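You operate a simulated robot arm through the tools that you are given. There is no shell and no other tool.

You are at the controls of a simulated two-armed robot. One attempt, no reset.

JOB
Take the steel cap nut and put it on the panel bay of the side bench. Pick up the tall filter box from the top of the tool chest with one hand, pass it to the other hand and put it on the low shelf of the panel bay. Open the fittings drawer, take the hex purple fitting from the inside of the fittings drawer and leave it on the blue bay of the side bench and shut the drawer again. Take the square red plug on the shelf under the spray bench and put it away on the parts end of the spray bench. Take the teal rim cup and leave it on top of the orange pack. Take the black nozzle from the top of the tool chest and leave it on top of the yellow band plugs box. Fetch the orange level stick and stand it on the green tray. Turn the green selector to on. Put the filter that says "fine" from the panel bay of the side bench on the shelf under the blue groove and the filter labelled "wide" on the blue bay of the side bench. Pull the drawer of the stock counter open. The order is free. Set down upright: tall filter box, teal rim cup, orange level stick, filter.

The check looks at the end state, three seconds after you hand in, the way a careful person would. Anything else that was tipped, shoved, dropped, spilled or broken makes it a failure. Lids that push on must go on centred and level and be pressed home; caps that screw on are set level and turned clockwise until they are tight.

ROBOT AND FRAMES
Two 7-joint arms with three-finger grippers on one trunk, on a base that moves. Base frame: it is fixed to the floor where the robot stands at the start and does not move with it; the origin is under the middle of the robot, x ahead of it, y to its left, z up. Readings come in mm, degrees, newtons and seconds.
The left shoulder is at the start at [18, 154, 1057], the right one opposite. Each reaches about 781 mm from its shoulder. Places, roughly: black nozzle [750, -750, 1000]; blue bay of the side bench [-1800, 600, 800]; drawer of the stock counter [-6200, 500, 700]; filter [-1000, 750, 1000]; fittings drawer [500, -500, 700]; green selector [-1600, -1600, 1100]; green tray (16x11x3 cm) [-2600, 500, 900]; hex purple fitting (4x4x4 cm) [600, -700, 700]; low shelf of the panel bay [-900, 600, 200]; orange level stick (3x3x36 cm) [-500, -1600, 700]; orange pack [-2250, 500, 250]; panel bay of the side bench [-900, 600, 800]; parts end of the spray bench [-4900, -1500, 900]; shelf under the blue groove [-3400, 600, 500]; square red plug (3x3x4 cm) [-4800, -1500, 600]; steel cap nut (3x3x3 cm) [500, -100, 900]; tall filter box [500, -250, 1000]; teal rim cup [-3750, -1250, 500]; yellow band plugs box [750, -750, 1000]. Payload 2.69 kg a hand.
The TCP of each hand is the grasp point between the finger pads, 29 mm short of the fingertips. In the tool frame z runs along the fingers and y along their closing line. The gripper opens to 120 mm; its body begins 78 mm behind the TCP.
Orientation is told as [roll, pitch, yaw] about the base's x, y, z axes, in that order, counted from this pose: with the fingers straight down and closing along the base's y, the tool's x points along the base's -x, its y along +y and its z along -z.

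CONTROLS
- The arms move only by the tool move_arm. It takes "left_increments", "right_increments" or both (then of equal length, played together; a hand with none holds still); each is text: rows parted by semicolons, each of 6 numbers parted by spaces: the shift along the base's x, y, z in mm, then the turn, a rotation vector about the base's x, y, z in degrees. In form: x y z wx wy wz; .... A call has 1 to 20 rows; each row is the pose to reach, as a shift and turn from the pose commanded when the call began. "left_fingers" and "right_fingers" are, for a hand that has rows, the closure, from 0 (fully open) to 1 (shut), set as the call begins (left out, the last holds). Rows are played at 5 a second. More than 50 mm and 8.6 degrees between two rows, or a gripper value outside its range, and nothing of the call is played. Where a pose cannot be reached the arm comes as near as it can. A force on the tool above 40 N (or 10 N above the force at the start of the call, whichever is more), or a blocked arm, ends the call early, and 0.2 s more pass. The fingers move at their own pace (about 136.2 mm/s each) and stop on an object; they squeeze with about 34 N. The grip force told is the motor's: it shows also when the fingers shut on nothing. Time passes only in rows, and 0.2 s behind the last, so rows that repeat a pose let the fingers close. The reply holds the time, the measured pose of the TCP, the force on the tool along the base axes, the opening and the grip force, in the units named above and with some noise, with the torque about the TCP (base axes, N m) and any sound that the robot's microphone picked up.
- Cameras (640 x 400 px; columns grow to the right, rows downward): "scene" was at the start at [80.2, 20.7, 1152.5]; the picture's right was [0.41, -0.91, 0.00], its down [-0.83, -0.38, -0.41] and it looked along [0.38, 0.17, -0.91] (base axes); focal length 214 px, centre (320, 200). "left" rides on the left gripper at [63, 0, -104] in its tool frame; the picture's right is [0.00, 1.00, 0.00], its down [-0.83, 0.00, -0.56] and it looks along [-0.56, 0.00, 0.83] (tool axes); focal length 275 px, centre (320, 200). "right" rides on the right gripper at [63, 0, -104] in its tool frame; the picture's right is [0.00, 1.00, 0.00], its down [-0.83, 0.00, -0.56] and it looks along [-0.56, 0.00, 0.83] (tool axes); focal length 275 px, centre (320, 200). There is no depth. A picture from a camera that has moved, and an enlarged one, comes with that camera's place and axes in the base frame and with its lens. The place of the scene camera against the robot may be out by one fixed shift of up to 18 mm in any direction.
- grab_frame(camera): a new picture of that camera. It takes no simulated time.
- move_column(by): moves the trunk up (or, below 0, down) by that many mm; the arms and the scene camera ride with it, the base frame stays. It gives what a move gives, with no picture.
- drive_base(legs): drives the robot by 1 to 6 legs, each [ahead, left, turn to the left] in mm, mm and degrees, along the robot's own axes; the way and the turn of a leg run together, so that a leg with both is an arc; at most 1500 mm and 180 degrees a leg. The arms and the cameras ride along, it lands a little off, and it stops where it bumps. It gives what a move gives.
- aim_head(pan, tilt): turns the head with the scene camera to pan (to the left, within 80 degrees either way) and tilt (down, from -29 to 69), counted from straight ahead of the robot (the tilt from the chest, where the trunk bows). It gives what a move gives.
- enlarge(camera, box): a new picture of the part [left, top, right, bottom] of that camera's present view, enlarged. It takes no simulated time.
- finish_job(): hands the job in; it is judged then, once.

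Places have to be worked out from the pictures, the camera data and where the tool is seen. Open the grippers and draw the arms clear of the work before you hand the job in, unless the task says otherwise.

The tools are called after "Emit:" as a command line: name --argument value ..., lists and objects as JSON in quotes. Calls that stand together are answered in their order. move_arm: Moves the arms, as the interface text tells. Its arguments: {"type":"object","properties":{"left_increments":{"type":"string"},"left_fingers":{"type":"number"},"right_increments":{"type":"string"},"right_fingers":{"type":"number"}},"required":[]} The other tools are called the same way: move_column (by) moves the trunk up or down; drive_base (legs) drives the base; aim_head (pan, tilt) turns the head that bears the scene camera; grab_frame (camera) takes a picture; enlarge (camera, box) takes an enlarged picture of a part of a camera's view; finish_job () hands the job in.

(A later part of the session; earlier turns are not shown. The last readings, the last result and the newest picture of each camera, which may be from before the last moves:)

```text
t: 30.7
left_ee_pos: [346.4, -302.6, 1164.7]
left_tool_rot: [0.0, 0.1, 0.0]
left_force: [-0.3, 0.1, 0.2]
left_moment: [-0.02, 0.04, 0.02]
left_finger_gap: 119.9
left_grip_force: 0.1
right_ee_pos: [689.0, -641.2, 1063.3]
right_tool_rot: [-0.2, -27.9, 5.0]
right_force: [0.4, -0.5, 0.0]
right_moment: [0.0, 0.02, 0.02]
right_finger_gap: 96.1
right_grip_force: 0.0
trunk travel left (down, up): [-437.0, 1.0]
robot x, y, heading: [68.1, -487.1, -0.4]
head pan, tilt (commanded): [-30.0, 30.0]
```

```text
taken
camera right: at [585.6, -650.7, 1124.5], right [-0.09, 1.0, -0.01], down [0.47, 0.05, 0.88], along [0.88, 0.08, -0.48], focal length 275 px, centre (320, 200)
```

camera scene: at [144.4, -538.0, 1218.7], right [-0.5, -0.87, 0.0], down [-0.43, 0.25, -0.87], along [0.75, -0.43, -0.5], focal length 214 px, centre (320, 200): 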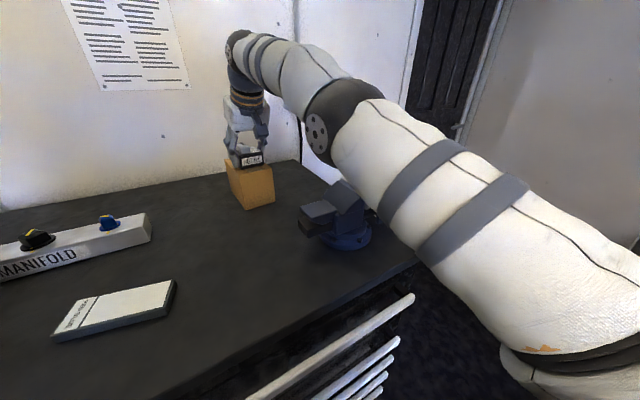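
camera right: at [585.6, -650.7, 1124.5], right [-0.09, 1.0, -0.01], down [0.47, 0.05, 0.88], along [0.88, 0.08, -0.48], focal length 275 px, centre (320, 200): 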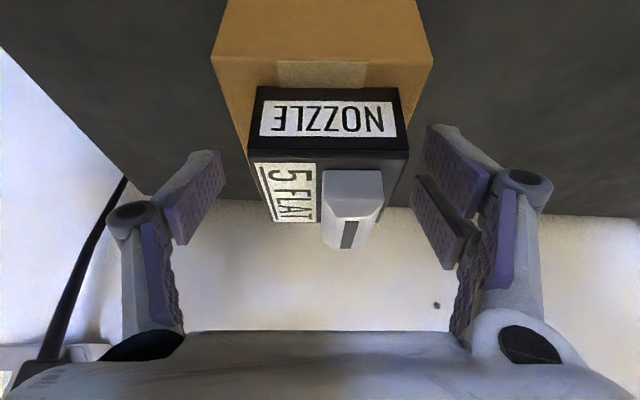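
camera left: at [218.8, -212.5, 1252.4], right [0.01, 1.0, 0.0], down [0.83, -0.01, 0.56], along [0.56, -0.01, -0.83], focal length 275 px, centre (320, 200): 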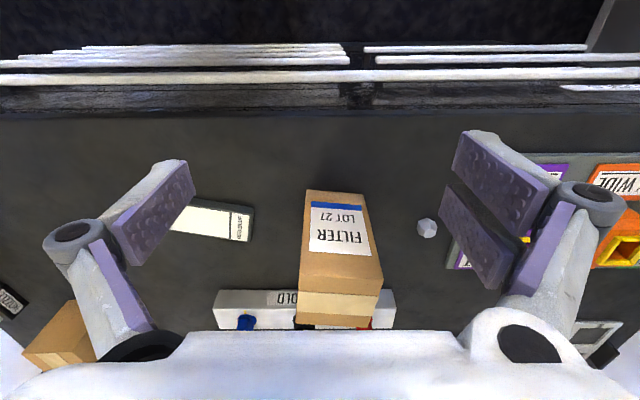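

The nozzle block rests fully on the box top, about 13 mm behind its front edge. I raise the hand straight up and then back.

Emit:
move_arm --right_increments "-5 0 40 0 0 0; -10 0 80 0 0 0; -50 0 100 0 0 0; -95 0 105 0 4 0; -140 0 105 0 8 0; -185 0 105 0 12 0; -230 0 105 0 16 0; -270 0 105 0 20 0" --right_fingers 0

Emit:
drive_base --legs '[[-450, 0, 0]]'

Emit:
aim_head --pan 0 --tilt 40

Emit:
grab_frame --camera "scene"

```text
t: 32.5
left_ee_pos: [346.2, -302.4, 1166.2]
left_tool_rot: [0.1, 0.1, 0.1]
left_force: [0.0, -0.4, 0.7]
left_moment: [0.0, -0.01, 0.0]
left_finger_gap: 119.9
left_grip_force: 0.1
right_ee_pos: [542.4, -617.6, 1193.5]
right_tool_rot: [1.6, -8.9, 4.5]
right_force: [-0.4, -0.1, 0.8]
right_moment: [0.06, -0.02, 0.02]
right_finger_gap: 120.0
right_grip_force: 0.1
right hand out of reach, approached as far as the arm can: row 2, 3, 4, 5, 6, 7, 8
trunk travel left (down, up): [-437.0, 1.0]
robot x, y, heading: [60.2, -486.6, 0.1]
head pan, tilt (commanded): [-30.0, 30.0]
```

```text
t: 35.2
left_ee_pos: [-110.0, -302.7, 1165.4]
left_tool_rot: [0.0, 0.1, -0.4]
left_force: [-0.1, 0.7, -0.4]
left_moment: [0.03, -0.02, 0.0]
left_finger_gap: 119.9
left_grip_force: 0.0
right_ee_pos: [85.3, -618.6, 1193.2]
right_tool_rot: [1.3, -9.0, 4.0]
right_force: [0.1, -1.4, -0.6]
right_moment: [0.0, 0.01, -0.02]
right_finger_gap: 119.8
right_grip_force: 0.0
trunk travel left (down, up): [-437.0, 1.0]
robot x, y, heading: [-392.5, -484.6, -0.6]
head pan, tilt (commanded): [-30.0, 30.0]
```

```text
t: 36.2
left_ee_pos: [-108.9, -303.1, 1164.7]
left_tool_rot: [0.0, 0.1, -0.4]
left_force: [-0.9, 0.5, 0.5]
left_moment: [0.0, 0.02, 0.01]
left_finger_gap: 120.0
left_grip_force: 0.0
right_ee_pos: [85.8, -618.7, 1193.7]
right_tool_rot: [1.4, -8.9, 4.1]
right_force: [-0.1, 0.0, -0.2]
right_moment: [0.01, 0.03, 0.01]
right_finger_gap: 120.1
right_grip_force: 0.0
trunk travel left (down, up): [-437.0, 1.0]
robot x, y, heading: [-396.7, -489.6, -0.7]
head pan, tilt (commanded): [0.0, 40.0]
```

```text
taken
camera scene: at [-305.8, -490.9, 1203.3], right [-0.01, -1.0, 0.0], down [-0.64, 0.01, -0.77], along [0.77, -0.01, -0.64], focal length 214 px, centre (320, 200)
```

scene: 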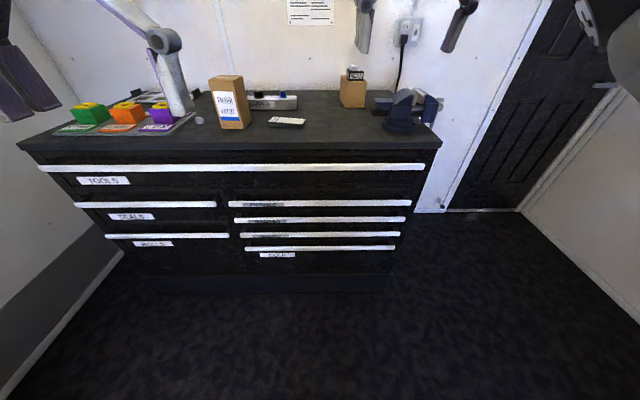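

Emit:
enlarge --camera "scene" --box '[220, 160, 430, 280]'

Emit:
enlarge --camera "scene" --box '[30, 150, 240, 270]'

```text
3.05 times, centred on (325, 220) of scene
camera zoom: at [-305.8, -490.9, 1203.3], right [-0.01, -1.0, 0.0], down [-0.64, 0.01, -0.77], along [0.77, -0.01, -0.64], focal length 654 px, centre (305, 139)
```

zoom: 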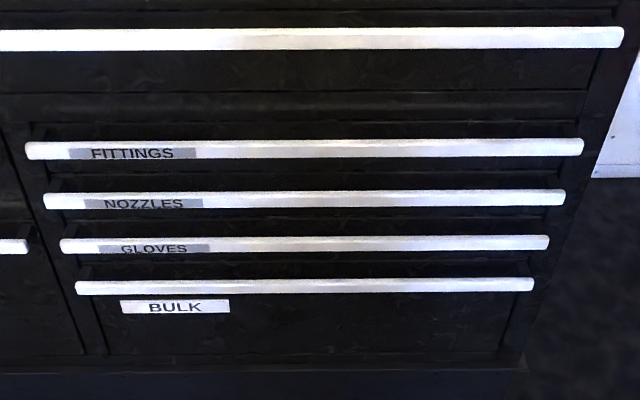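

```text
3.05 times, centred on (135, 210) of scene
camera zoom: at [-305.8, -490.9, 1203.3], right [-0.01, -1.0, 0.0], down [-0.64, 0.01, -0.77], along [0.77, -0.01, -0.64], focal length 654 px, centre (884, 170)
```

zoom: 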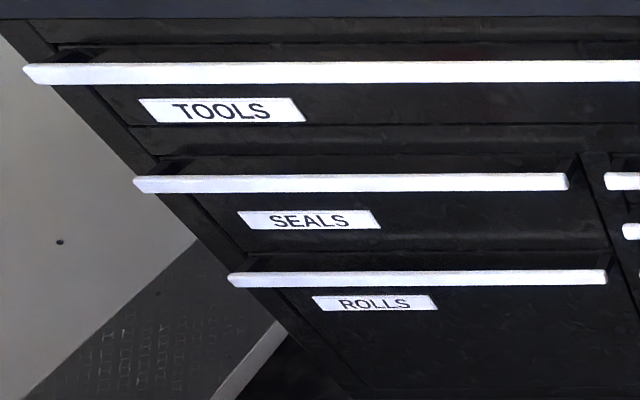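

The right column's top handle is the FITTINGS drawer, roughly x≈281, y −163…−819, z≈701. I lower the trunk so the arms can work at drawer height.

Emit:
move_column --by -300

Emit:
move_arm --left_increments "0 0 0 0 -8 0; 0 0 0 0 -16 0; 0 0 0 0 -24 0; 0 0 0 0 -32 0; 0 0 0 0 -40 0; 0 0 0 0 -48 0; 0 0 0 0 -56 0; 0 0 0 0 -64 0; 0 0 0 0 -72 0; 0 0 0 0 -80 0; 0 0 0 0 -85 0"

Emit:
grab_frame --camera "left"

Emit:
grab_frame --camera "scene"

```text
t: 39.2
left_ee_pos: [-44.9, -301.8, 794.8]
left_tool_rot: [0.0, 16.2, -0.5]
left_force: [-0.4, -0.3, -0.8]
left_moment: [0.03, -0.01, -0.03]
left_finger_gap: 120.0
left_grip_force: 0.0
right_ee_pos: [157.0, -619.6, 706.9]
right_tool_rot: [3.3, 13.4, 4.0]
right_force: [-0.3, -0.2, 1.1]
right_moment: [-0.01, 0.01, -0.01]
right_finger_gap: 120.0
right_grip_force: 0.1
trunk travel left (down, up): [-137.0, 301.0]
robot x, y, heading: [-393.6, -484.6, -0.5]
head pan, tilt (commanded): [0.0, 40.0]
```

```text
t: 41.6
left_ee_pos: [-9.9, -334.5, 886.1]
left_tool_rot: [1.2, -68.7, -1.1]
left_force: [0.1, 0.2, 0.0]
left_moment: [0.01, -0.03, 0.01]
left_finger_gap: 120.1
left_grip_force: 0.0
left hand out of reach, approached as far as the arm can: row 8, 9, 10, 11
right_ee_pos: [158.0, -619.0, 706.9]
right_tool_rot: [3.2, 13.4, 4.1]
right_force: [0.0, 0.5, -0.3]
right_moment: [0.0, 0.03, 0.01]
right_finger_gap: 120.3
right_grip_force: 0.0
trunk travel left (down, up): [-137.0, 301.0]
robot x, y, heading: [-389.3, -486.8, -0.7]
head pan, tilt (commanded): [0.0, 40.0]
```

```text
taken
camera left: at [-129.2, -334.3, 866.6], right [0.0, 1.0, 0.01], down [-0.22, -0.01, 0.98], along [0.98, 0.0, 0.22], focal length 275 px, centre (320, 200)
```

left: 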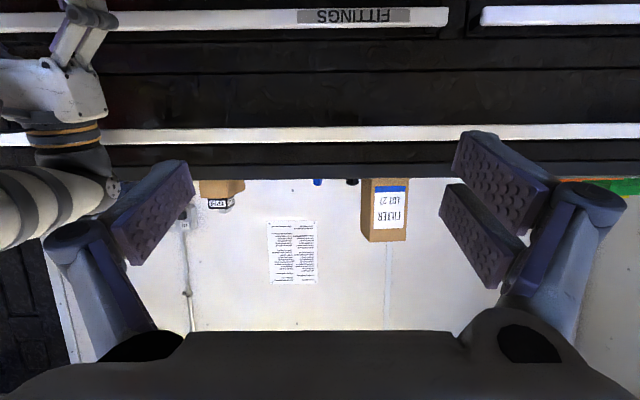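

```text
taken
camera scene: at [-168.3, -492.3, 879.6], right [-0.01, -1.0, 0.0], down [-0.64, 0.01, -0.77], along [0.77, -0.01, -0.64], focal length 214 px, centre (320, 200)
```

scene: 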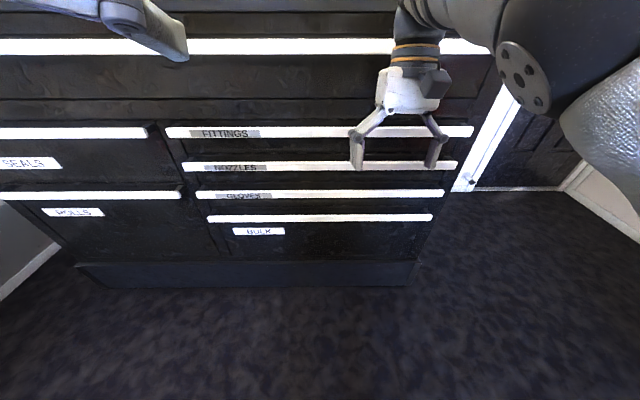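

Lowering bows the trunk forward, so the shoulders moved ahead about 130 mm. I bring the left hand forward toward the drawer height with fingers pointing ahead.

Emit:
move_arm --left_increments "45 -8 -15 0 -4 0; 85 -15 -30 0 -8 0; 125 -20 -45 0 -12 0; 160 -25 -60 0 -16 0; 195 -28 -80 0 -21 0; 195 -28 -80 0 -21 0"

Emit:
move_arm --left_increments "0 0 0 8 0 0; 0 0 0 16 0 0; 0 0 0 24 0 0; 0 0 0 32 0 0; 0 0 0 40 0 0; 0 0 0 48 0 0; 0 0 0 56 0 0; 0 0 0 64 0 0; 0 0 0 72 0 0; 0 0 0 80 0 0; 0 0 0 90 0 0"

Emit:
grab_frame --camera "left"

Emit:
grab_frame --camera "scene"

```text
t: 43.0
left_ee_pos: [187.0, -364.0, 803.0]
left_tool_rot: [56.4, -89.5, -56.3]
left_force: [0.6, 0.5, -0.1]
left_moment: [0.01, 0.0, -0.03]
left_finger_gap: 120.2
left_grip_force: 0.1
left hand out of reach, approached as far as the arm can: row 1
right_ee_pos: [157.1, -618.7, 707.3]
right_tool_rot: [3.2, 13.3, 4.1]
right_force: [0.1, -0.7, -0.4]
right_moment: [-0.01, 0.02, 0.0]
right_finger_gap: 120.0
right_grip_force: 0.0
trunk travel left (down, up): [-137.0, 301.0]
robot x, y, heading: [-392.7, -483.0, -0.4]
head pan, tilt (commanded): [0.0, 40.0]
```

```text
refused: row 11 steps farther than a row can; nothing moved
```

```text
taken
camera left: at [81.4, -363.4, 741.1], right [0.0, 1.0, 0.01], down [-0.55, -0.01, 0.83], along [0.83, -0.01, 0.55], focal length 275 px, centre (320, 200)
```

left: 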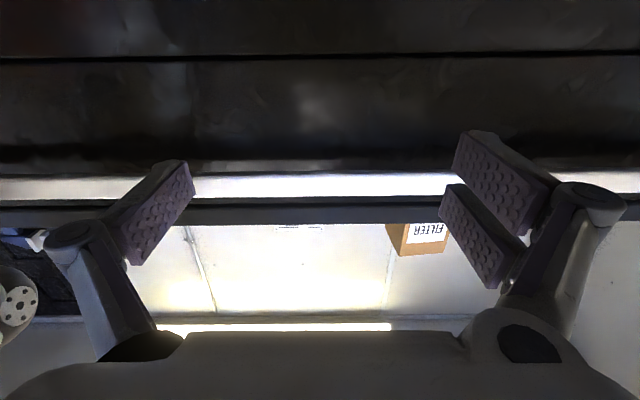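

```text
taken
camera scene: at [-168.2, -492.1, 879.6], right [-0.01, -1.0, 0.0], down [-0.64, 0.01, -0.77], along [0.77, -0.01, -0.64], focal length 214 px, centre (320, 200)
```

scene: 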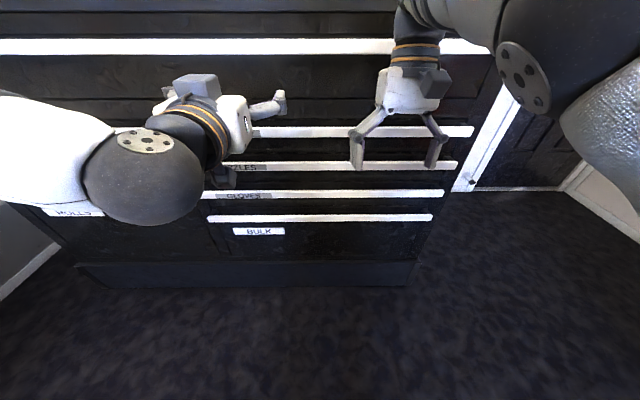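

The left hand points forward at z≈803. I lower it to the handle height while rolling 90° so the fingers will close vertically.

Emit:
move_arm --left_increments "-10 0 -10 8 0 0; -20 0 -20 16 0 0; -30 0 -30 24 0 0; -30 0 -40 32 0 0; -30 0 -50 40 0 0; -30 0 -60 48 0 0; -30 0 -70 56 0 0; -30 0 -80 64 0 0; -30 0 -90 72 0 0; -30 0 -95 80 0 0; -30 0 -95 88 0 0; -30 0 -95 90 0 0"

Emit:
grab_frame --camera "left"

Emit:
grab_frame --camera "scene"

```text
t: 45.6
left_ee_pos: [152.5, -384.0, 704.1]
left_tool_rot: [90.1, 0.5, -89.2]
left_force: [-0.6, -0.2, 0.0]
left_moment: [-0.01, 0.0, 0.03]
left_finger_gap: 120.1
left_grip_force: 0.0
left hand out of reach, approached as far as the arm can: row 3, 4, 5, 6, 7, 8, 9, 10, 11, 12
right_ee_pos: [157.4, -619.5, 707.9]
right_tool_rot: [3.3, 13.4, 4.1]
right_force: [0.1, 0.2, -0.5]
right_moment: [0.01, 0.03, 0.0]
right_finger_gap: 120.0
right_grip_force: 0.0
trunk travel left (down, up): [-137.0, 301.0]
robot x, y, heading: [-392.1, -490.0, -0.5]
head pan, tilt (commanded): [0.0, 40.0]
```

```text
taken
camera left: at [47.1, -321.8, 706.4], right [0.0, -0.01, 1.0], down [-0.54, -0.84, -0.01], along [0.84, -0.54, -0.01], focal length 275 px, centre (320, 200)
```

left: 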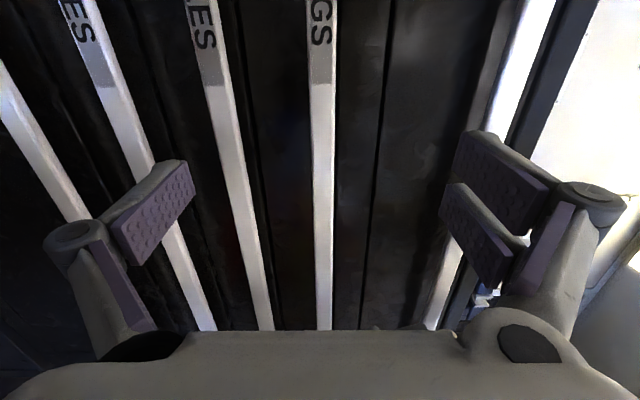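

```text
taken
camera scene: at [-168.3, -492.2, 879.6], right [-0.01, -1.0, 0.0], down [-0.64, 0.01, -0.77], along [0.77, -0.01, -0.64], focal length 214 px, centre (320, 200)
```

scene: 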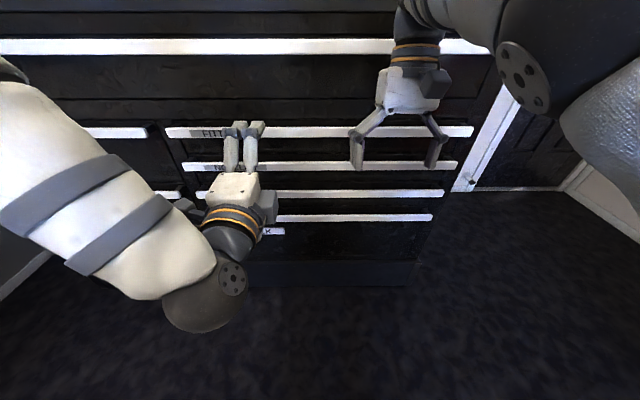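

The FITTINGS handle lies straight ahead of the left hand at z≈707, x≈288. I half-close the fingers to clear the neighbouring handle and advance around the bar.

Emit:
move_arm --left_increments "0 0 2 0 0 0; 40 0 3 0 0 0; 80 0 3 0 0 0; 105 0 3 0 0 0" --left_fingers 0.5

Emit:
grab_frame --camera "left"

```text
t: 46.6
left_ee_pos: [258.4, -391.7, 705.0]
left_tool_rot: [90.1, 0.4, -89.5]
left_force: [0.1, 0.1, -0.3]
left_moment: [0.0, 0.01, 0.01]
left_finger_gap: 59.8
left_grip_force: 0.0
left hand out of reach, approached as far as the arm can: row 2, 3, 4
right_ee_pos: [158.2, -619.0, 707.2]
right_tool_rot: [3.2, 13.4, 4.1]
right_force: [0.1, -0.2, 0.4]
right_moment: [0.03, -0.02, 0.03]
right_finger_gap: 120.3
right_grip_force: 0.0
trunk travel left (down, up): [-137.0, 301.0]
robot x, y, heading: [-390.1, -485.7, -0.5]
head pan, tilt (commanded): [0.0, 40.0]
```

```text
taken
camera left: at [152.5, -328.6, 706.2], right [0.0, -0.01, 1.0], down [-0.55, -0.84, -0.01], along [0.84, -0.55, -0.01], focal length 275 px, centre (320, 200)
```

left: 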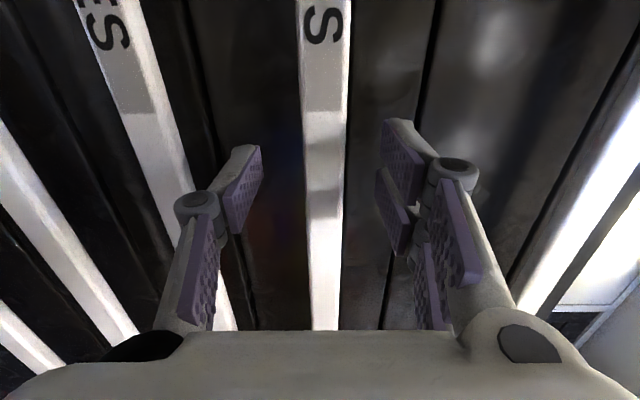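

The bar is centred between the fingers. I advance 14 mm more and close on it.

Emit:
move_arm --left_increments "7 0 0 0 0 0; 14 0 0 0 0 0; 14 0 0 0 0 0"

Emit:
move_arm --left_increments "0 0 0 0 0 0; 0 0 0 0 0 0; 0 0 0 0 0 0; 0 0 0 0 0 0" --left_fingers 1

Emit:
grab_frame --camera "left"

```text
t: 47.4
left_ee_pos: [271.5, -390.3, 705.5]
left_tool_rot: [90.1, 0.4, -89.6]
left_force: [-0.4, -0.1, 0.9]
left_moment: [0.01, 0.04, 0.02]
left_finger_gap: 60.2
left_grip_force: 0.1
right_ee_pos: [157.7, -619.0, 706.2]
right_tool_rot: [3.3, 13.4, 4.1]
right_force: [-0.5, 0.0, 0.2]
right_moment: [-0.03, 0.01, -0.01]
right_finger_gap: 120.1
right_grip_force: 0.2
trunk travel left (down, up): [-137.0, 301.0]
robot x, y, heading: [-392.0, -482.9, -0.3]
head pan, tilt (commanded): [0.0, 40.0]
```

```text
t: 48.4
left_ee_pos: [271.5, -390.6, 706.9]
left_tool_rot: [90.3, 0.3, -89.7]
left_force: [1.7, -1.5, 11.6]
left_moment: [-1.13, -0.27, 0.07]
left_finger_gap: 21.4
left_grip_force: 44.9
right_ee_pos: [157.7, -619.1, 707.3]
right_tool_rot: [3.2, 13.4, 4.2]
right_force: [1.2, -0.9, 0.4]
right_moment: [0.02, 0.0, 0.04]
right_finger_gap: 120.1
right_grip_force: 0.1
trunk travel left (down, up): [-137.0, 301.0]
robot x, y, heading: [-393.4, -488.6, -0.5]
head pan, tilt (commanded): [0.0, 40.0]
```

```text
taken
camera left: at [166.6, -328.2, 707.5], right [-0.01, -0.01, 1.0], down [-0.55, -0.83, -0.01], along [0.83, -0.55, 0.0], focal length 275 px, centre (320, 200)
```

left: 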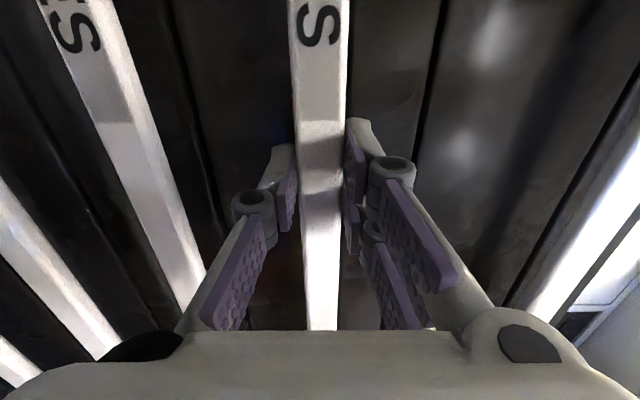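

The handle is gripped (21 mm). I pull the drawer by driving the base back, first 100 mm to check that the grip holds.

Emit:
drive_base --legs '[[-100, 0, 0]]'

Emit:
grab_frame --camera "scene"

```text
t: 49.5
left_ee_pos: [172.9, -391.2, 707.1]
left_tool_rot: [90.4, 0.4, -89.8]
left_force: [0.3, -5.5, 18.9]
left_moment: [-1.03, -0.46, -0.68]
left_finger_gap: 21.3
left_grip_force: 45.4
right_ee_pos: [58.6, -618.4, 707.6]
right_tool_rot: [3.1, 13.3, 4.1]
right_force: [0.6, 0.3, -0.3]
right_moment: [0.0, -0.02, 0.02]
right_finger_gap: 120.1
right_grip_force: 0.0
trunk travel left (down, up): [-137.0, 301.0]
robot x, y, heading: [-489.4, -485.1, -0.8]
head pan, tilt (commanded): [0.0, 40.0]
```

```text
taken
camera scene: at [-267.8, -491.7, 880.0], right [-0.01, -1.0, 0.0], down [-0.64, 0.01, -0.77], along [0.77, -0.01, -0.64], focal length 214 px, centre (320, 200)
```

scene: 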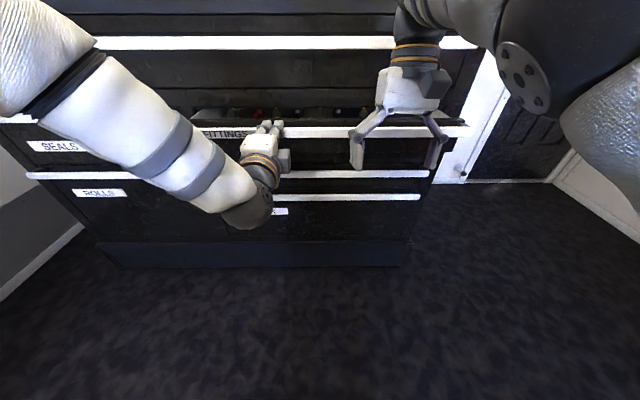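

The drawer follows. I continue pulling in two more steps.

Emit:
drive_base --legs '[[-130, 0, 0]]'

Emit:
grab_frame --camera "scene"

```text
t: 50.8
left_ee_pos: [45.7, -390.4, 707.1]
left_tool_rot: [90.4, 0.5, -89.9]
left_force: [1.0, -16.8, 8.4]
left_moment: [-1.1, -0.24, -1.24]
left_finger_gap: 21.5
left_grip_force: 44.9
right_ee_pos: [-69.5, -617.7, 707.8]
right_tool_rot: [3.3, 13.3, 4.3]
right_force: [0.2, 0.6, -0.3]
right_moment: [-0.01, -0.03, 0.02]
right_finger_gap: 120.1
right_grip_force: 0.0
trunk travel left (down, up): [-137.0, 301.0]
robot x, y, heading: [-619.9, -484.5, -0.5]
head pan, tilt (commanded): [0.0, 40.0]
```

```text
taken
camera scene: at [-394.1, -490.9, 879.7], right [-0.01, -1.0, 0.0], down [-0.64, 0.01, -0.77], along [0.77, -0.01, -0.64], focal length 214 px, centre (320, 200)
```

scene: 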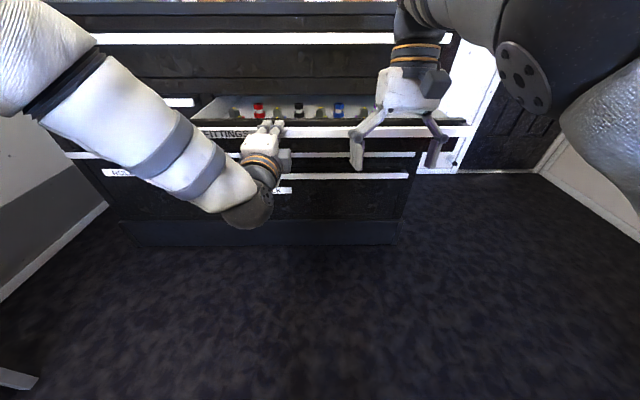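

Drawer is open about 226 mm with several fittings visible. One more pull.

Emit:
drive_base --legs '[[-110, 0, 0]]'

Emit:
grab_frame --camera "scene"

Emit:
enlarge --camera "scene" --box '[180, 60, 480, 150]'

```text
t: 52.0
left_ee_pos: [-64.1, -390.8, 707.4]
left_tool_rot: [90.4, 0.5, -90.1]
left_force: [0.9, -18.5, 3.3]
left_moment: [-1.1, -0.17, -1.32]
left_finger_gap: 21.7
left_grip_force: 44.8
right_ee_pos: [-178.5, -615.3, 708.7]
right_tool_rot: [3.3, 13.4, 4.3]
right_force: [-0.3, -0.7, 0.5]
right_moment: [-0.01, 0.02, 0.0]
right_finger_gap: 120.1
right_grip_force: 0.1
trunk travel left (down, up): [-137.0, 301.0]
robot x, y, heading: [-728.1, -485.6, -0.4]
head pan, tilt (commanded): [0.0, 40.0]
```

```text
taken
camera scene: at [-503.7, -489.9, 879.6], right [-0.01, -1.0, 0.0], down [-0.64, 0.01, -0.77], along [0.77, 0.0, -0.64], focal length 214 px, centre (320, 200)
```

scene: 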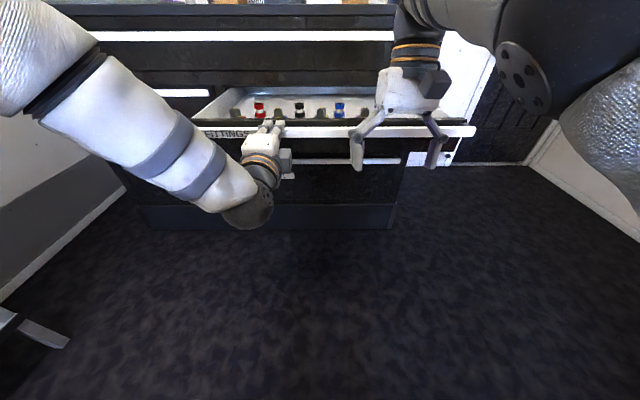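

```text
2.13 times, centred on (330, 105) of scene
camera zoom: at [-503.7, -489.9, 879.6], right [-0.01, -1.0, 0.0], down [-0.64, 0.01, -0.77], along [0.77, 0.0, -0.64], focal length 458 px, centre (299, 403)
```

zoom: 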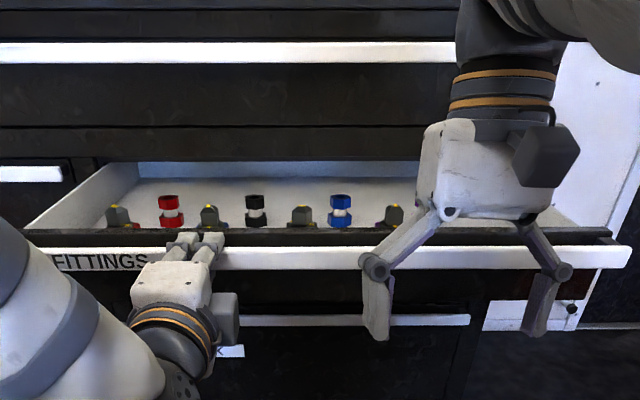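

The drawer is open about 335 mm. I release the handle with the left hand and back it off, then lift both hands to look inside.

Emit:
move_arm --left_increments "0 0 0 0 0 0; 0 0 0 0 0 0; 0 0 0 0 0 0; -30 0 0 0 0 0; -60 0 0 0 0 0; -90 0 0 0 0 0" --left_fingers 0.5 --right_increments "0 0 40 0 0 0; 0 0 80 0 0 0; 0 0 120 0 0 0; 0 0 160 0 0 0; 0 0 200 0 0 0; 0 0 240 0 0 0"

Emit:
grab_frame --camera "right"

Emit:
grab_frame --camera "scene"

```text
t: 53.4
left_ee_pos: [-155.0, -392.0, 705.4]
left_tool_rot: [90.4, 0.5, -89.8]
left_force: [0.6, -0.2, 0.3]
left_moment: [-0.02, -0.01, 0.03]
left_finger_gap: 60.3
left_grip_force: 0.1
left hand out of reach, approached as far as the arm can: row 4, 5, 6
right_ee_pos: [-191.1, -622.2, 792.5]
right_tool_rot: [3.1, 13.4, 4.2]
right_force: [-0.1, 0.3, -0.1]
right_moment: [0.01, 0.0, 0.0]
right_finger_gap: 119.9
right_grip_force: 0.1
right hand out of reach, approached as far as the arm can: row 2, 3, 4, 5, 6
trunk travel left (down, up): [-137.0, 301.0]
robot x, y, heading: [-728.5, -482.7, -0.6]
head pan, tilt (commanded): [0.0, 40.0]
```

```text
taken
camera right: at [-227.3, -630.7, 907.1], right [-0.07, 1.0, 0.06], down [0.94, 0.04, 0.35], along [0.34, 0.07, -0.94], focal length 275 px, centre (320, 200)
```

right: 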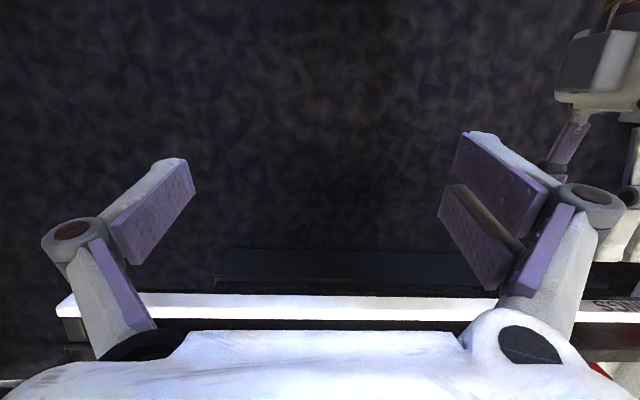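

```text
taken
camera scene: at [-503.6, -488.8, 879.6], right [-0.01, -1.0, 0.0], down [-0.64, 0.0, -0.77], along [0.77, -0.01, -0.64], focal length 214 px, centre (320, 200)
```

scene: 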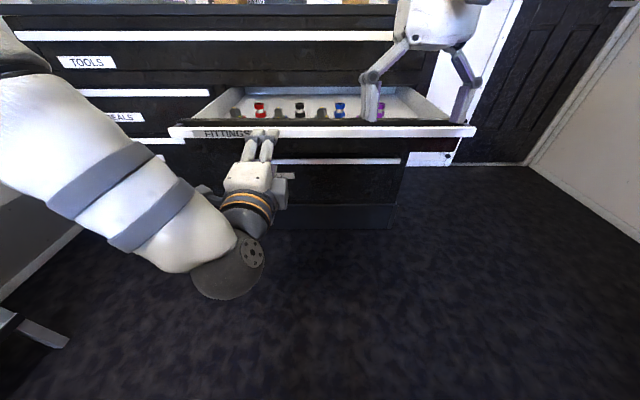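

The purple fitting is visible right of the blue one. I raise the trunk to gain height over the drawer.

Emit:
move_column --by 200

Emit:
move_arm --left_increments "0 0 8 -8 0 0; 0 0 16 -16 0 0; 0 0 24 -24 0 0; 0 0 32 -32 0 0; 0 0 40 -40 0 0; 0 0 50 -48 0 0; 0 0 60 -56 0 0; 0 0 70 -64 0 0; 0 0 80 -72 0 0; 0 0 90 -80 0 0; 0 0 95 -88 0 0; 0 0 95 -90 0 0" --left_fingers 0

Emit:
grab_frame --camera "scene"

```text
t: 55.6
left_ee_pos: [-154.8, -394.0, 905.6]
left_tool_rot: [90.3, 0.4, -90.1]
left_force: [0.5, 0.0, -0.4]
left_moment: [0.0, 0.01, 0.02]
left_finger_gap: 60.0
left_grip_force: 0.0
right_ee_pos: [-242.4, -623.1, 1086.0]
right_tool_rot: [2.3, 0.7, 4.1]
right_force: [-0.3, -0.8, -0.5]
right_moment: [-0.01, -0.01, -0.01]
right_finger_gap: 119.8
right_grip_force: 0.1
trunk travel left (down, up): [-337.0, 101.0]
robot x, y, heading: [-727.8, -488.6, -0.4]
head pan, tilt (commanded): [0.0, 40.0]
```

```text
t: 58.2
left_ee_pos: [-153.4, -395.2, 999.5]
left_tool_rot: [104.6, -89.7, -104.3]
left_force: [0.3, 0.3, -1.1]
left_moment: [-0.01, -0.03, 0.01]
left_finger_gap: 120.2
left_grip_force: 0.1
right_ee_pos: [-243.7, -623.5, 1087.1]
right_tool_rot: [2.2, 0.7, 4.1]
right_force: [-0.2, -0.3, -0.6]
right_moment: [0.0, -0.03, 0.0]
right_finger_gap: 119.6
right_grip_force: 0.0
trunk travel left (down, up): [-337.0, 101.0]
robot x, y, heading: [-727.8, -490.1, -0.2]
head pan, tilt (commanded): [0.0, 40.0]
```

```text
taken
camera scene: at [-561.8, -488.4, 1088.7], right [-0.01, -1.0, 0.0], down [-0.64, 0.0, -0.77], along [0.77, -0.01, -0.64], focal length 214 px, centre (320, 200)
```

scene: 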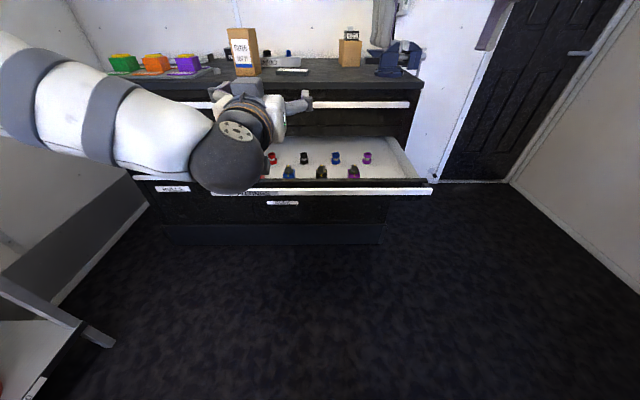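

Two purple-ish items are visible in the drawer. I enlarge to tell which is the hex purple fitting.

Emit:
enlarge --camera "scene" --box '[255, 130, 435, 200]'

Emit:
grab_frame --camera "right"

```text
3.56 times, centred on (345, 165) of scene
camera zoom: at [-561.8, -488.4, 1088.7], right [-0.01, -1.0, 0.0], down [-0.64, 0.0, -0.77], along [0.77, -0.01, -0.64], focal length 763 px, centre (231, 324)
```

zoom: 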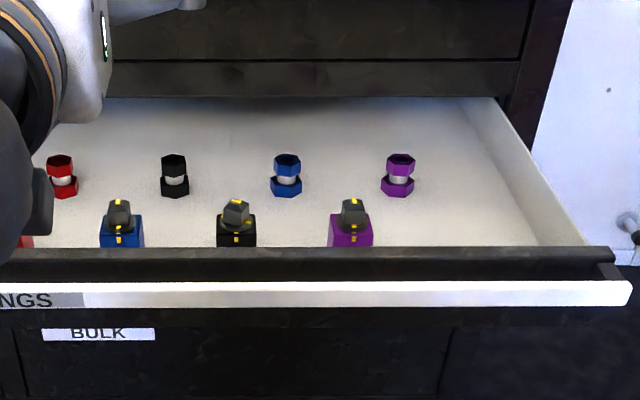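

```text
taken
camera right: at [-304.9, -632.5, 1191.3], right [-0.08, 1.0, 0.04], down [0.84, 0.04, 0.55], along [0.54, 0.07, -0.84], focal length 275 px, centre (320, 200)
```

right: 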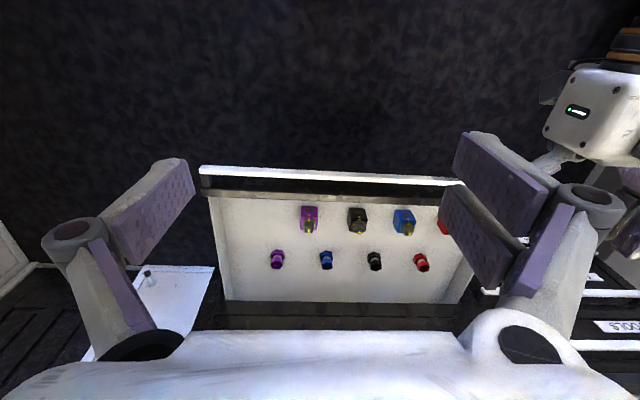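

The back row holds hex fittings; the purple hex is at about [250,-690,645] and the front row ones are square. I drive 300 mm ahead so the right hand can reach in with a forward lean.

Emit:
drive_base --legs '[[300, 0, 0]]'

Emit:
move_column --by -80

Emit:
grab_frame --camera "right"

Emit:
grab_frame --camera "scene"

```text
t: 60.2
left_ee_pos: [142.8, -398.9, 1000.6]
left_tool_rot: [97.7, -89.5, -97.4]
left_force: [0.2, -0.4, 0.2]
left_moment: [0.0, 0.01, -0.01]
left_finger_gap: 120.0
left_grip_force: 0.1
right_ee_pos: [55.3, -626.4, 1086.2]
right_tool_rot: [2.1, 0.6, 4.0]
right_force: [-0.1, 0.8, 0.0]
right_moment: [0.01, 0.03, -0.02]
right_finger_gap: 119.9
right_grip_force: 0.1
trunk travel left (down, up): [-337.0, 101.0]
robot x, y, heading: [-432.4, -490.1, -0.5]
head pan, tilt (commanded): [0.0, 40.0]
```

```text
t: 61.4
left_ee_pos: [142.2, -398.4, 920.1]
left_tool_rot: [110.8, -89.6, -110.5]
left_force: [-0.7, 0.4, -0.5]
left_moment: [0.03, 0.03, 0.01]
left_finger_gap: 120.1
left_grip_force: 0.1
right_ee_pos: [57.5, -626.6, 999.8]
right_tool_rot: [2.4, 0.8, 3.9]
right_force: [0.2, -0.7, 1.1]
right_moment: [-0.03, -0.02, 0.03]
right_finger_gap: 120.0
right_grip_force: 0.0
trunk travel left (down, up): [-257.0, 181.0]
robot x, y, heading: [-429.9, -482.9, -0.4]
head pan, tilt (commanded): [0.0, 40.0]
```

```text
taken
camera right: at [-4.2, -636.2, 1105.5], right [-0.07, 1.0, 0.04], down [0.84, 0.04, 0.54], along [0.54, 0.07, -0.84], focal length 275 px, centre (320, 200)
```

right: 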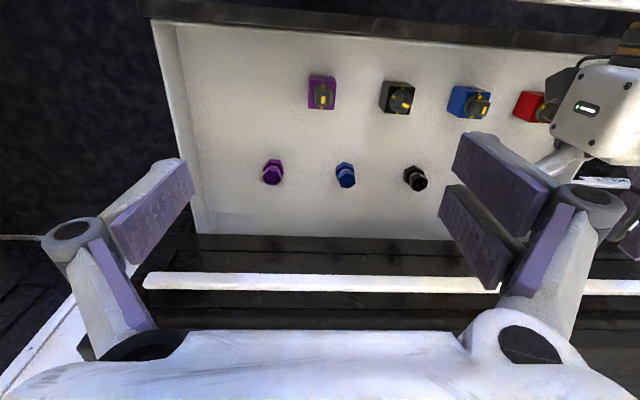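

```text
taken
camera scene: at [-242.6, -491.3, 1006.9], right [-0.01, -1.0, 0.0], down [-0.64, 0.01, -0.77], along [0.77, -0.01, -0.64], focal length 214 px, centre (320, 200)
```

scene: 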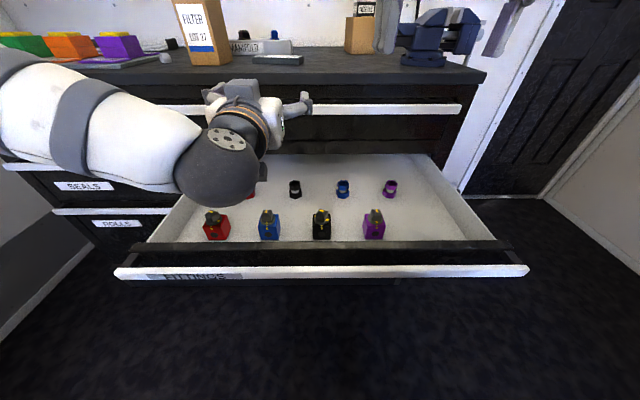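

The hex purple fitting triangulates to about [227,-689,658]. I bring the right hand above it with a 30° lean.

Emit:
move_arm --right_increments "18 -9 -34 -0.3 -4.4 -0.6; 36 -18 -68 -0.7 -8.8 -1.1; 54 -27 -102 -1 -13.2 -1.7; 72 -36 -136 -1.4 -17.6 -2.2; 90 -45 -170 -1.7 -22 -2.8; 110 -55 -204 -2 -26.4 -3.3; 130 -63 -235 -2.4 -30.8 -3.9; 130 -63 -235 -2.4 -30.8 -3.9" --right_fingers 0.25

Emit:
grab_frame --camera "right"

Emit:
grab_frame --camera "scene"

```text
t: 63.2
left_ee_pos: [143.7, -398.7, 920.7]
left_tool_rot: [101.6, -89.6, -101.2]
left_force: [-0.2, 0.2, -0.9]
left_moment: [0.0, 0.01, 0.0]
left_finger_gap: 119.9
left_grip_force: 0.1
right_ee_pos: [189.7, -690.9, 767.8]
right_tool_rot: [-1.4, -29.9, 0.9]
right_force: [0.4, 0.5, 0.3]
right_moment: [-0.01, 0.02, 0.02]
right_finger_gap: 89.8
right_grip_force: 0.1
trunk travel left (down, up): [-257.0, 181.0]
robot x, y, heading: [-429.3, -488.7, -0.5]
head pan, tilt (commanded): [0.0, 40.0]
```

```text
taken
camera right: at [82.5, -690.0, 825.9], right [-0.01, 1.0, -0.02], down [0.44, 0.02, 0.9], along [0.9, 0.0, -0.44], focal length 275 px, centre (320, 200)
```

right: 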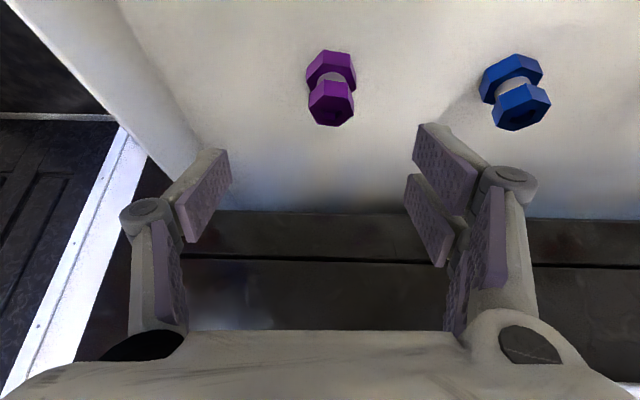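

```text
taken
camera scene: at [-242.4, -491.3, 1006.9], right [-0.01, -1.0, 0.0], down [-0.64, 0.01, -0.77], along [0.77, -0.01, -0.64], focal length 214 px, centre (320, 200)
```

scene: 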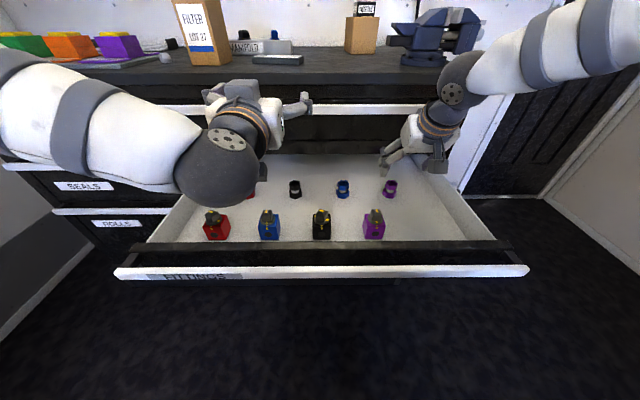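

The purple hex fitting is well in view. I enlarge to measure it.

Emit:
enlarge --camera "right" --box '[280, 30, 400, 150]'

```text
3.33 times, centred on (340, 90) of right
camera zoom: at [82.5, -690.0, 825.9], right [-0.01, 1.0, -0.02], down [0.44, 0.02, 0.9], along [0.9, 0.0, -0.44], focal length 918 px, centre (253, 567)
```

zoom: 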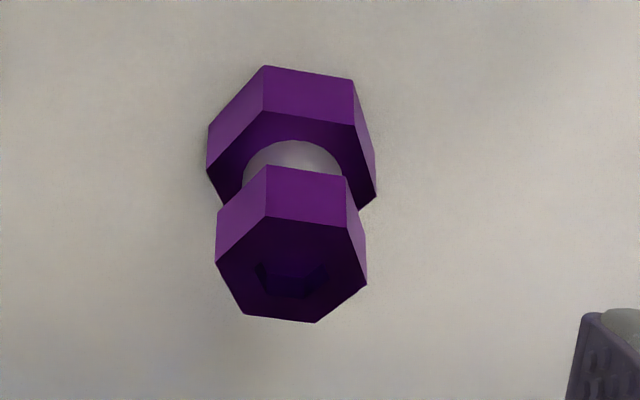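

The hex stands at about [236,-682], z 635–678, with its flats rotated so that a +21° yaw of the hand grips two flats. I rotate and descend to a pre-grasp.

Emit:
move_arm --right_increments "8 0 -16 0.4 0 7; 16 2 -32 0.9 0 14; 25 4 -48 1.4 0 20.6; 25 4 -48 1.4 0 20.6" --right_fingers 0.35

Emit:
grab_frame --camera "right"

```text
t: 64.2
left_ee_pos: [143.2, -399.2, 920.6]
left_tool_rot: [101.3, -89.6, -101.0]
left_force: [0.0, -0.3, -0.7]
left_moment: [0.01, 0.01, 0.01]
left_finger_gap: 120.0
left_grip_force: 0.0
right_ee_pos: [212.2, -687.2, 718.9]
right_tool_rot: [0.2, -30.1, 20.8]
right_force: [-0.3, 0.0, -0.6]
right_moment: [-0.01, -0.01, 0.02]
right_finger_gap: 78.0
right_grip_force: 0.1
trunk travel left (down, up): [-257.0, 181.0]
robot x, y, heading: [-434.3, -483.7, -0.3]
head pan, tilt (commanded): [0.0, 40.0]
```

```text
taken
camera right: at [112.9, -725.3, 776.5], right [-0.36, 0.93, 0.0], down [0.41, 0.16, 0.9], along [0.84, 0.32, -0.44], focal length 275 px, centre (320, 200)
```

right: 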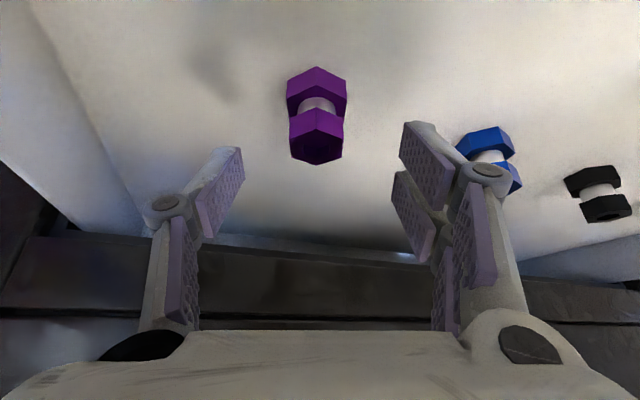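

The fitting now shows flats to the fingers and is centred. I descend onto it and close.

Emit:
move_arm --right_increments "8 2 -18 0 0 0; 14 4 -36 0 0 0; 18 5 -51 0 0 0; 18 5 -51 0 0 0"

Emit:
grab_frame --camera "right"

```text
t: 65.2
left_ee_pos: [142.0, -395.8, 921.7]
left_tool_rot: [123.7, -89.6, -123.5]
left_force: [1.0, -0.1, -0.3]
left_moment: [0.01, 0.02, -0.05]
left_finger_gap: 120.1
left_grip_force: 0.1
right_ee_pos: [232.0, -678.4, 671.3]
right_tool_rot: [0.2, -30.7, 20.9]
right_force: [1.2, 14.1, 29.9]
right_moment: [1.44, 0.76, -0.43]
right_finger_gap: 98.7
right_grip_force: 13.2
trunk travel left (down, up): [-257.0, 181.0]
robot x, y, heading: [-431.4, -487.1, -0.4]
head pan, tilt (commanded): [0.0, 40.0]
```

```text
taken
camera right: at [131.2, -717.2, 728.9], right [-0.36, 0.93, 0.0], down [0.4, 0.15, 0.9], along [0.84, 0.33, -0.43], focal length 275 px, centre (320, 200)
```

right: 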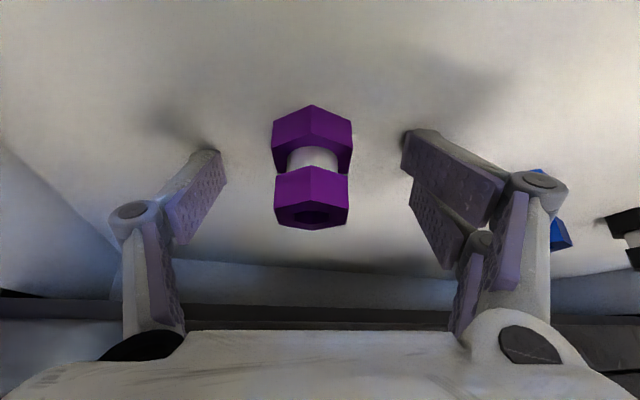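

The fingertips touched the drawer floor (30 N), so the floor is near z≈648. I raise 10 mm immediately.

Emit:
move_arm --right_increments "-4 0 6 0 0 0; -8 -2 12 0 0 0; -8 -2 12 0 0 0"

Emit:
grab_frame --camera "right"

```text
t: 66.0
left_ee_pos: [141.4, -398.5, 920.1]
left_tool_rot: [111.2, -89.6, -110.9]
left_force: [0.3, -0.4, -0.2]
left_moment: [-0.02, -0.01, 0.04]
left_finger_gap: 120.1
left_grip_force: 0.0
right_ee_pos: [221.7, -684.0, 678.2]
right_tool_rot: [0.0, -29.9, 20.7]
right_force: [-2.9, 1.6, 13.2]
right_moment: [0.63, 0.4, 0.02]
right_finger_gap: 85.5
right_grip_force: 5.0
trunk travel left (down, up): [-257.0, 181.0]
robot x, y, heading: [-427.4, -486.7, -0.6]
head pan, tilt (commanded): [0.0, 40.0]
```

```text
taken
camera right: at [121.7, -722.4, 736.8], right [-0.36, 0.93, 0.0], down [0.41, 0.16, 0.9], along [0.84, 0.32, -0.44], focal length 275 px, centre (320, 200)
```

right: 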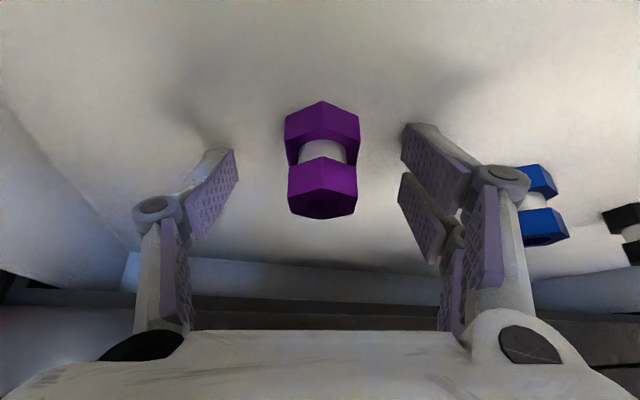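

Still touching slightly (13 N, gap 85). I raise another 8 mm.

Emit:
move_arm --right_increments "0 0 5 0 0 0; 0 0 8 0 0 0"

Emit:
grab_frame --camera "right"

```text
t: 66.6
left_ee_pos: [142.7, -397.7, 920.3]
left_tool_rot: [100.8, -89.6, -100.6]
left_force: [0.6, 0.1, 0.2]
left_moment: [0.0, 0.0, 0.01]
left_finger_gap: 119.9
left_grip_force: 0.0
right_ee_pos: [222.7, -683.5, 686.2]
right_tool_rot: [0.1, -30.0, 20.9]
right_force: [-1.0, 0.6, 0.0]
right_moment: [-0.03, -0.02, -0.01]
right_finger_gap: 78.3
right_grip_force: 0.1
trunk travel left (down, up): [-257.0, 181.0]
robot x, y, heading: [-433.5, -487.3, -0.6]
head pan, tilt (commanded): [0.0, 40.0]
```

```text
taken
camera right: at [122.9, -722.3, 744.4], right [-0.36, 0.93, 0.0], down [0.41, 0.16, 0.9], along [0.84, 0.32, -0.44], focal length 275 px, centre (320, 200)
```

right: 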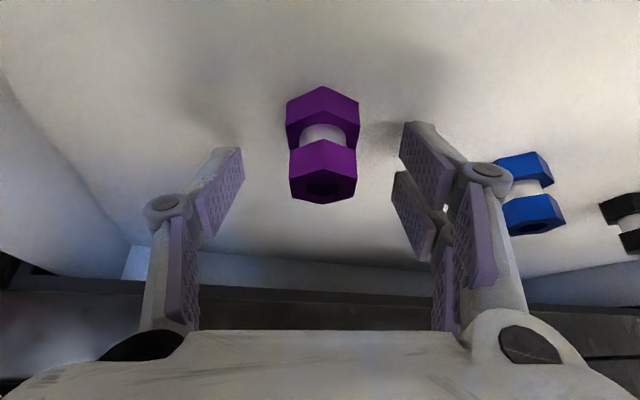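

Free of the floor now (TCP 686). I back off 4 mm to centre the pads and close.

Emit:
move_arm --right_increments "-4 -1.5 0 0 0 0; -4 -1.5 0 0 0 0"

Emit:
move_arm --right_increments "0 0 0 0 0 0; 0 0 0 0 0 0; 0 0 0 0 0 0; 0 0 0 0 0 0" --right_fingers 1

Emit:
grab_frame --camera "right"

```text
t: 67.2
left_ee_pos: [143.5, -396.2, 919.9]
left_tool_rot: [101.2, -89.7, -100.8]
left_force: [-0.1, -0.4, -0.3]
left_moment: [0.02, 0.02, -0.02]
left_finger_gap: 120.1
left_grip_force: 0.0
right_ee_pos: [218.0, -685.0, 686.9]
right_tool_rot: [0.2, -30.1, 20.8]
right_force: [-0.3, -0.1, 0.2]
right_moment: [-0.02, 0.01, 0.0]
right_finger_gap: 78.0
right_grip_force: 0.0
trunk travel left (down, up): [-257.0, 181.0]
robot x, y, heading: [-431.8, -481.5, -0.4]
head pan, tilt (commanded): [0.0, 40.0]
```

```text
t: 68.2
left_ee_pos: [143.2, -397.5, 919.8]
left_tool_rot: [101.2, -89.7, -101.0]
left_force: [1.0, 0.7, -0.7]
left_moment: [0.02, -0.01, -0.03]
left_finger_gap: 119.9
left_grip_force: 0.1
right_ee_pos: [219.0, -684.7, 687.3]
right_tool_rot: [0.2, -30.3, 20.8]
right_force: [0.6, 0.4, 0.5]
right_moment: [0.03, 0.02, -0.03]
right_finger_gap: 32.3
right_grip_force: 34.1
trunk travel left (down, up): [-257.0, 181.0]
robot x, y, heading: [-427.8, -484.8, -0.4]
head pan, tilt (commanded): [0.0, 40.0]
```

```text
taken
camera right: at [119.0, -723.4, 745.0], right [-0.36, 0.93, 0.0], down [0.41, 0.16, 0.9], along [0.84, 0.32, -0.44], focal length 275 px, centre (320, 200)
```

right: 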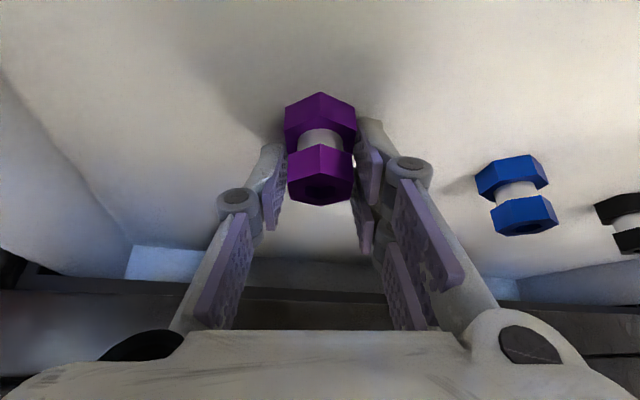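

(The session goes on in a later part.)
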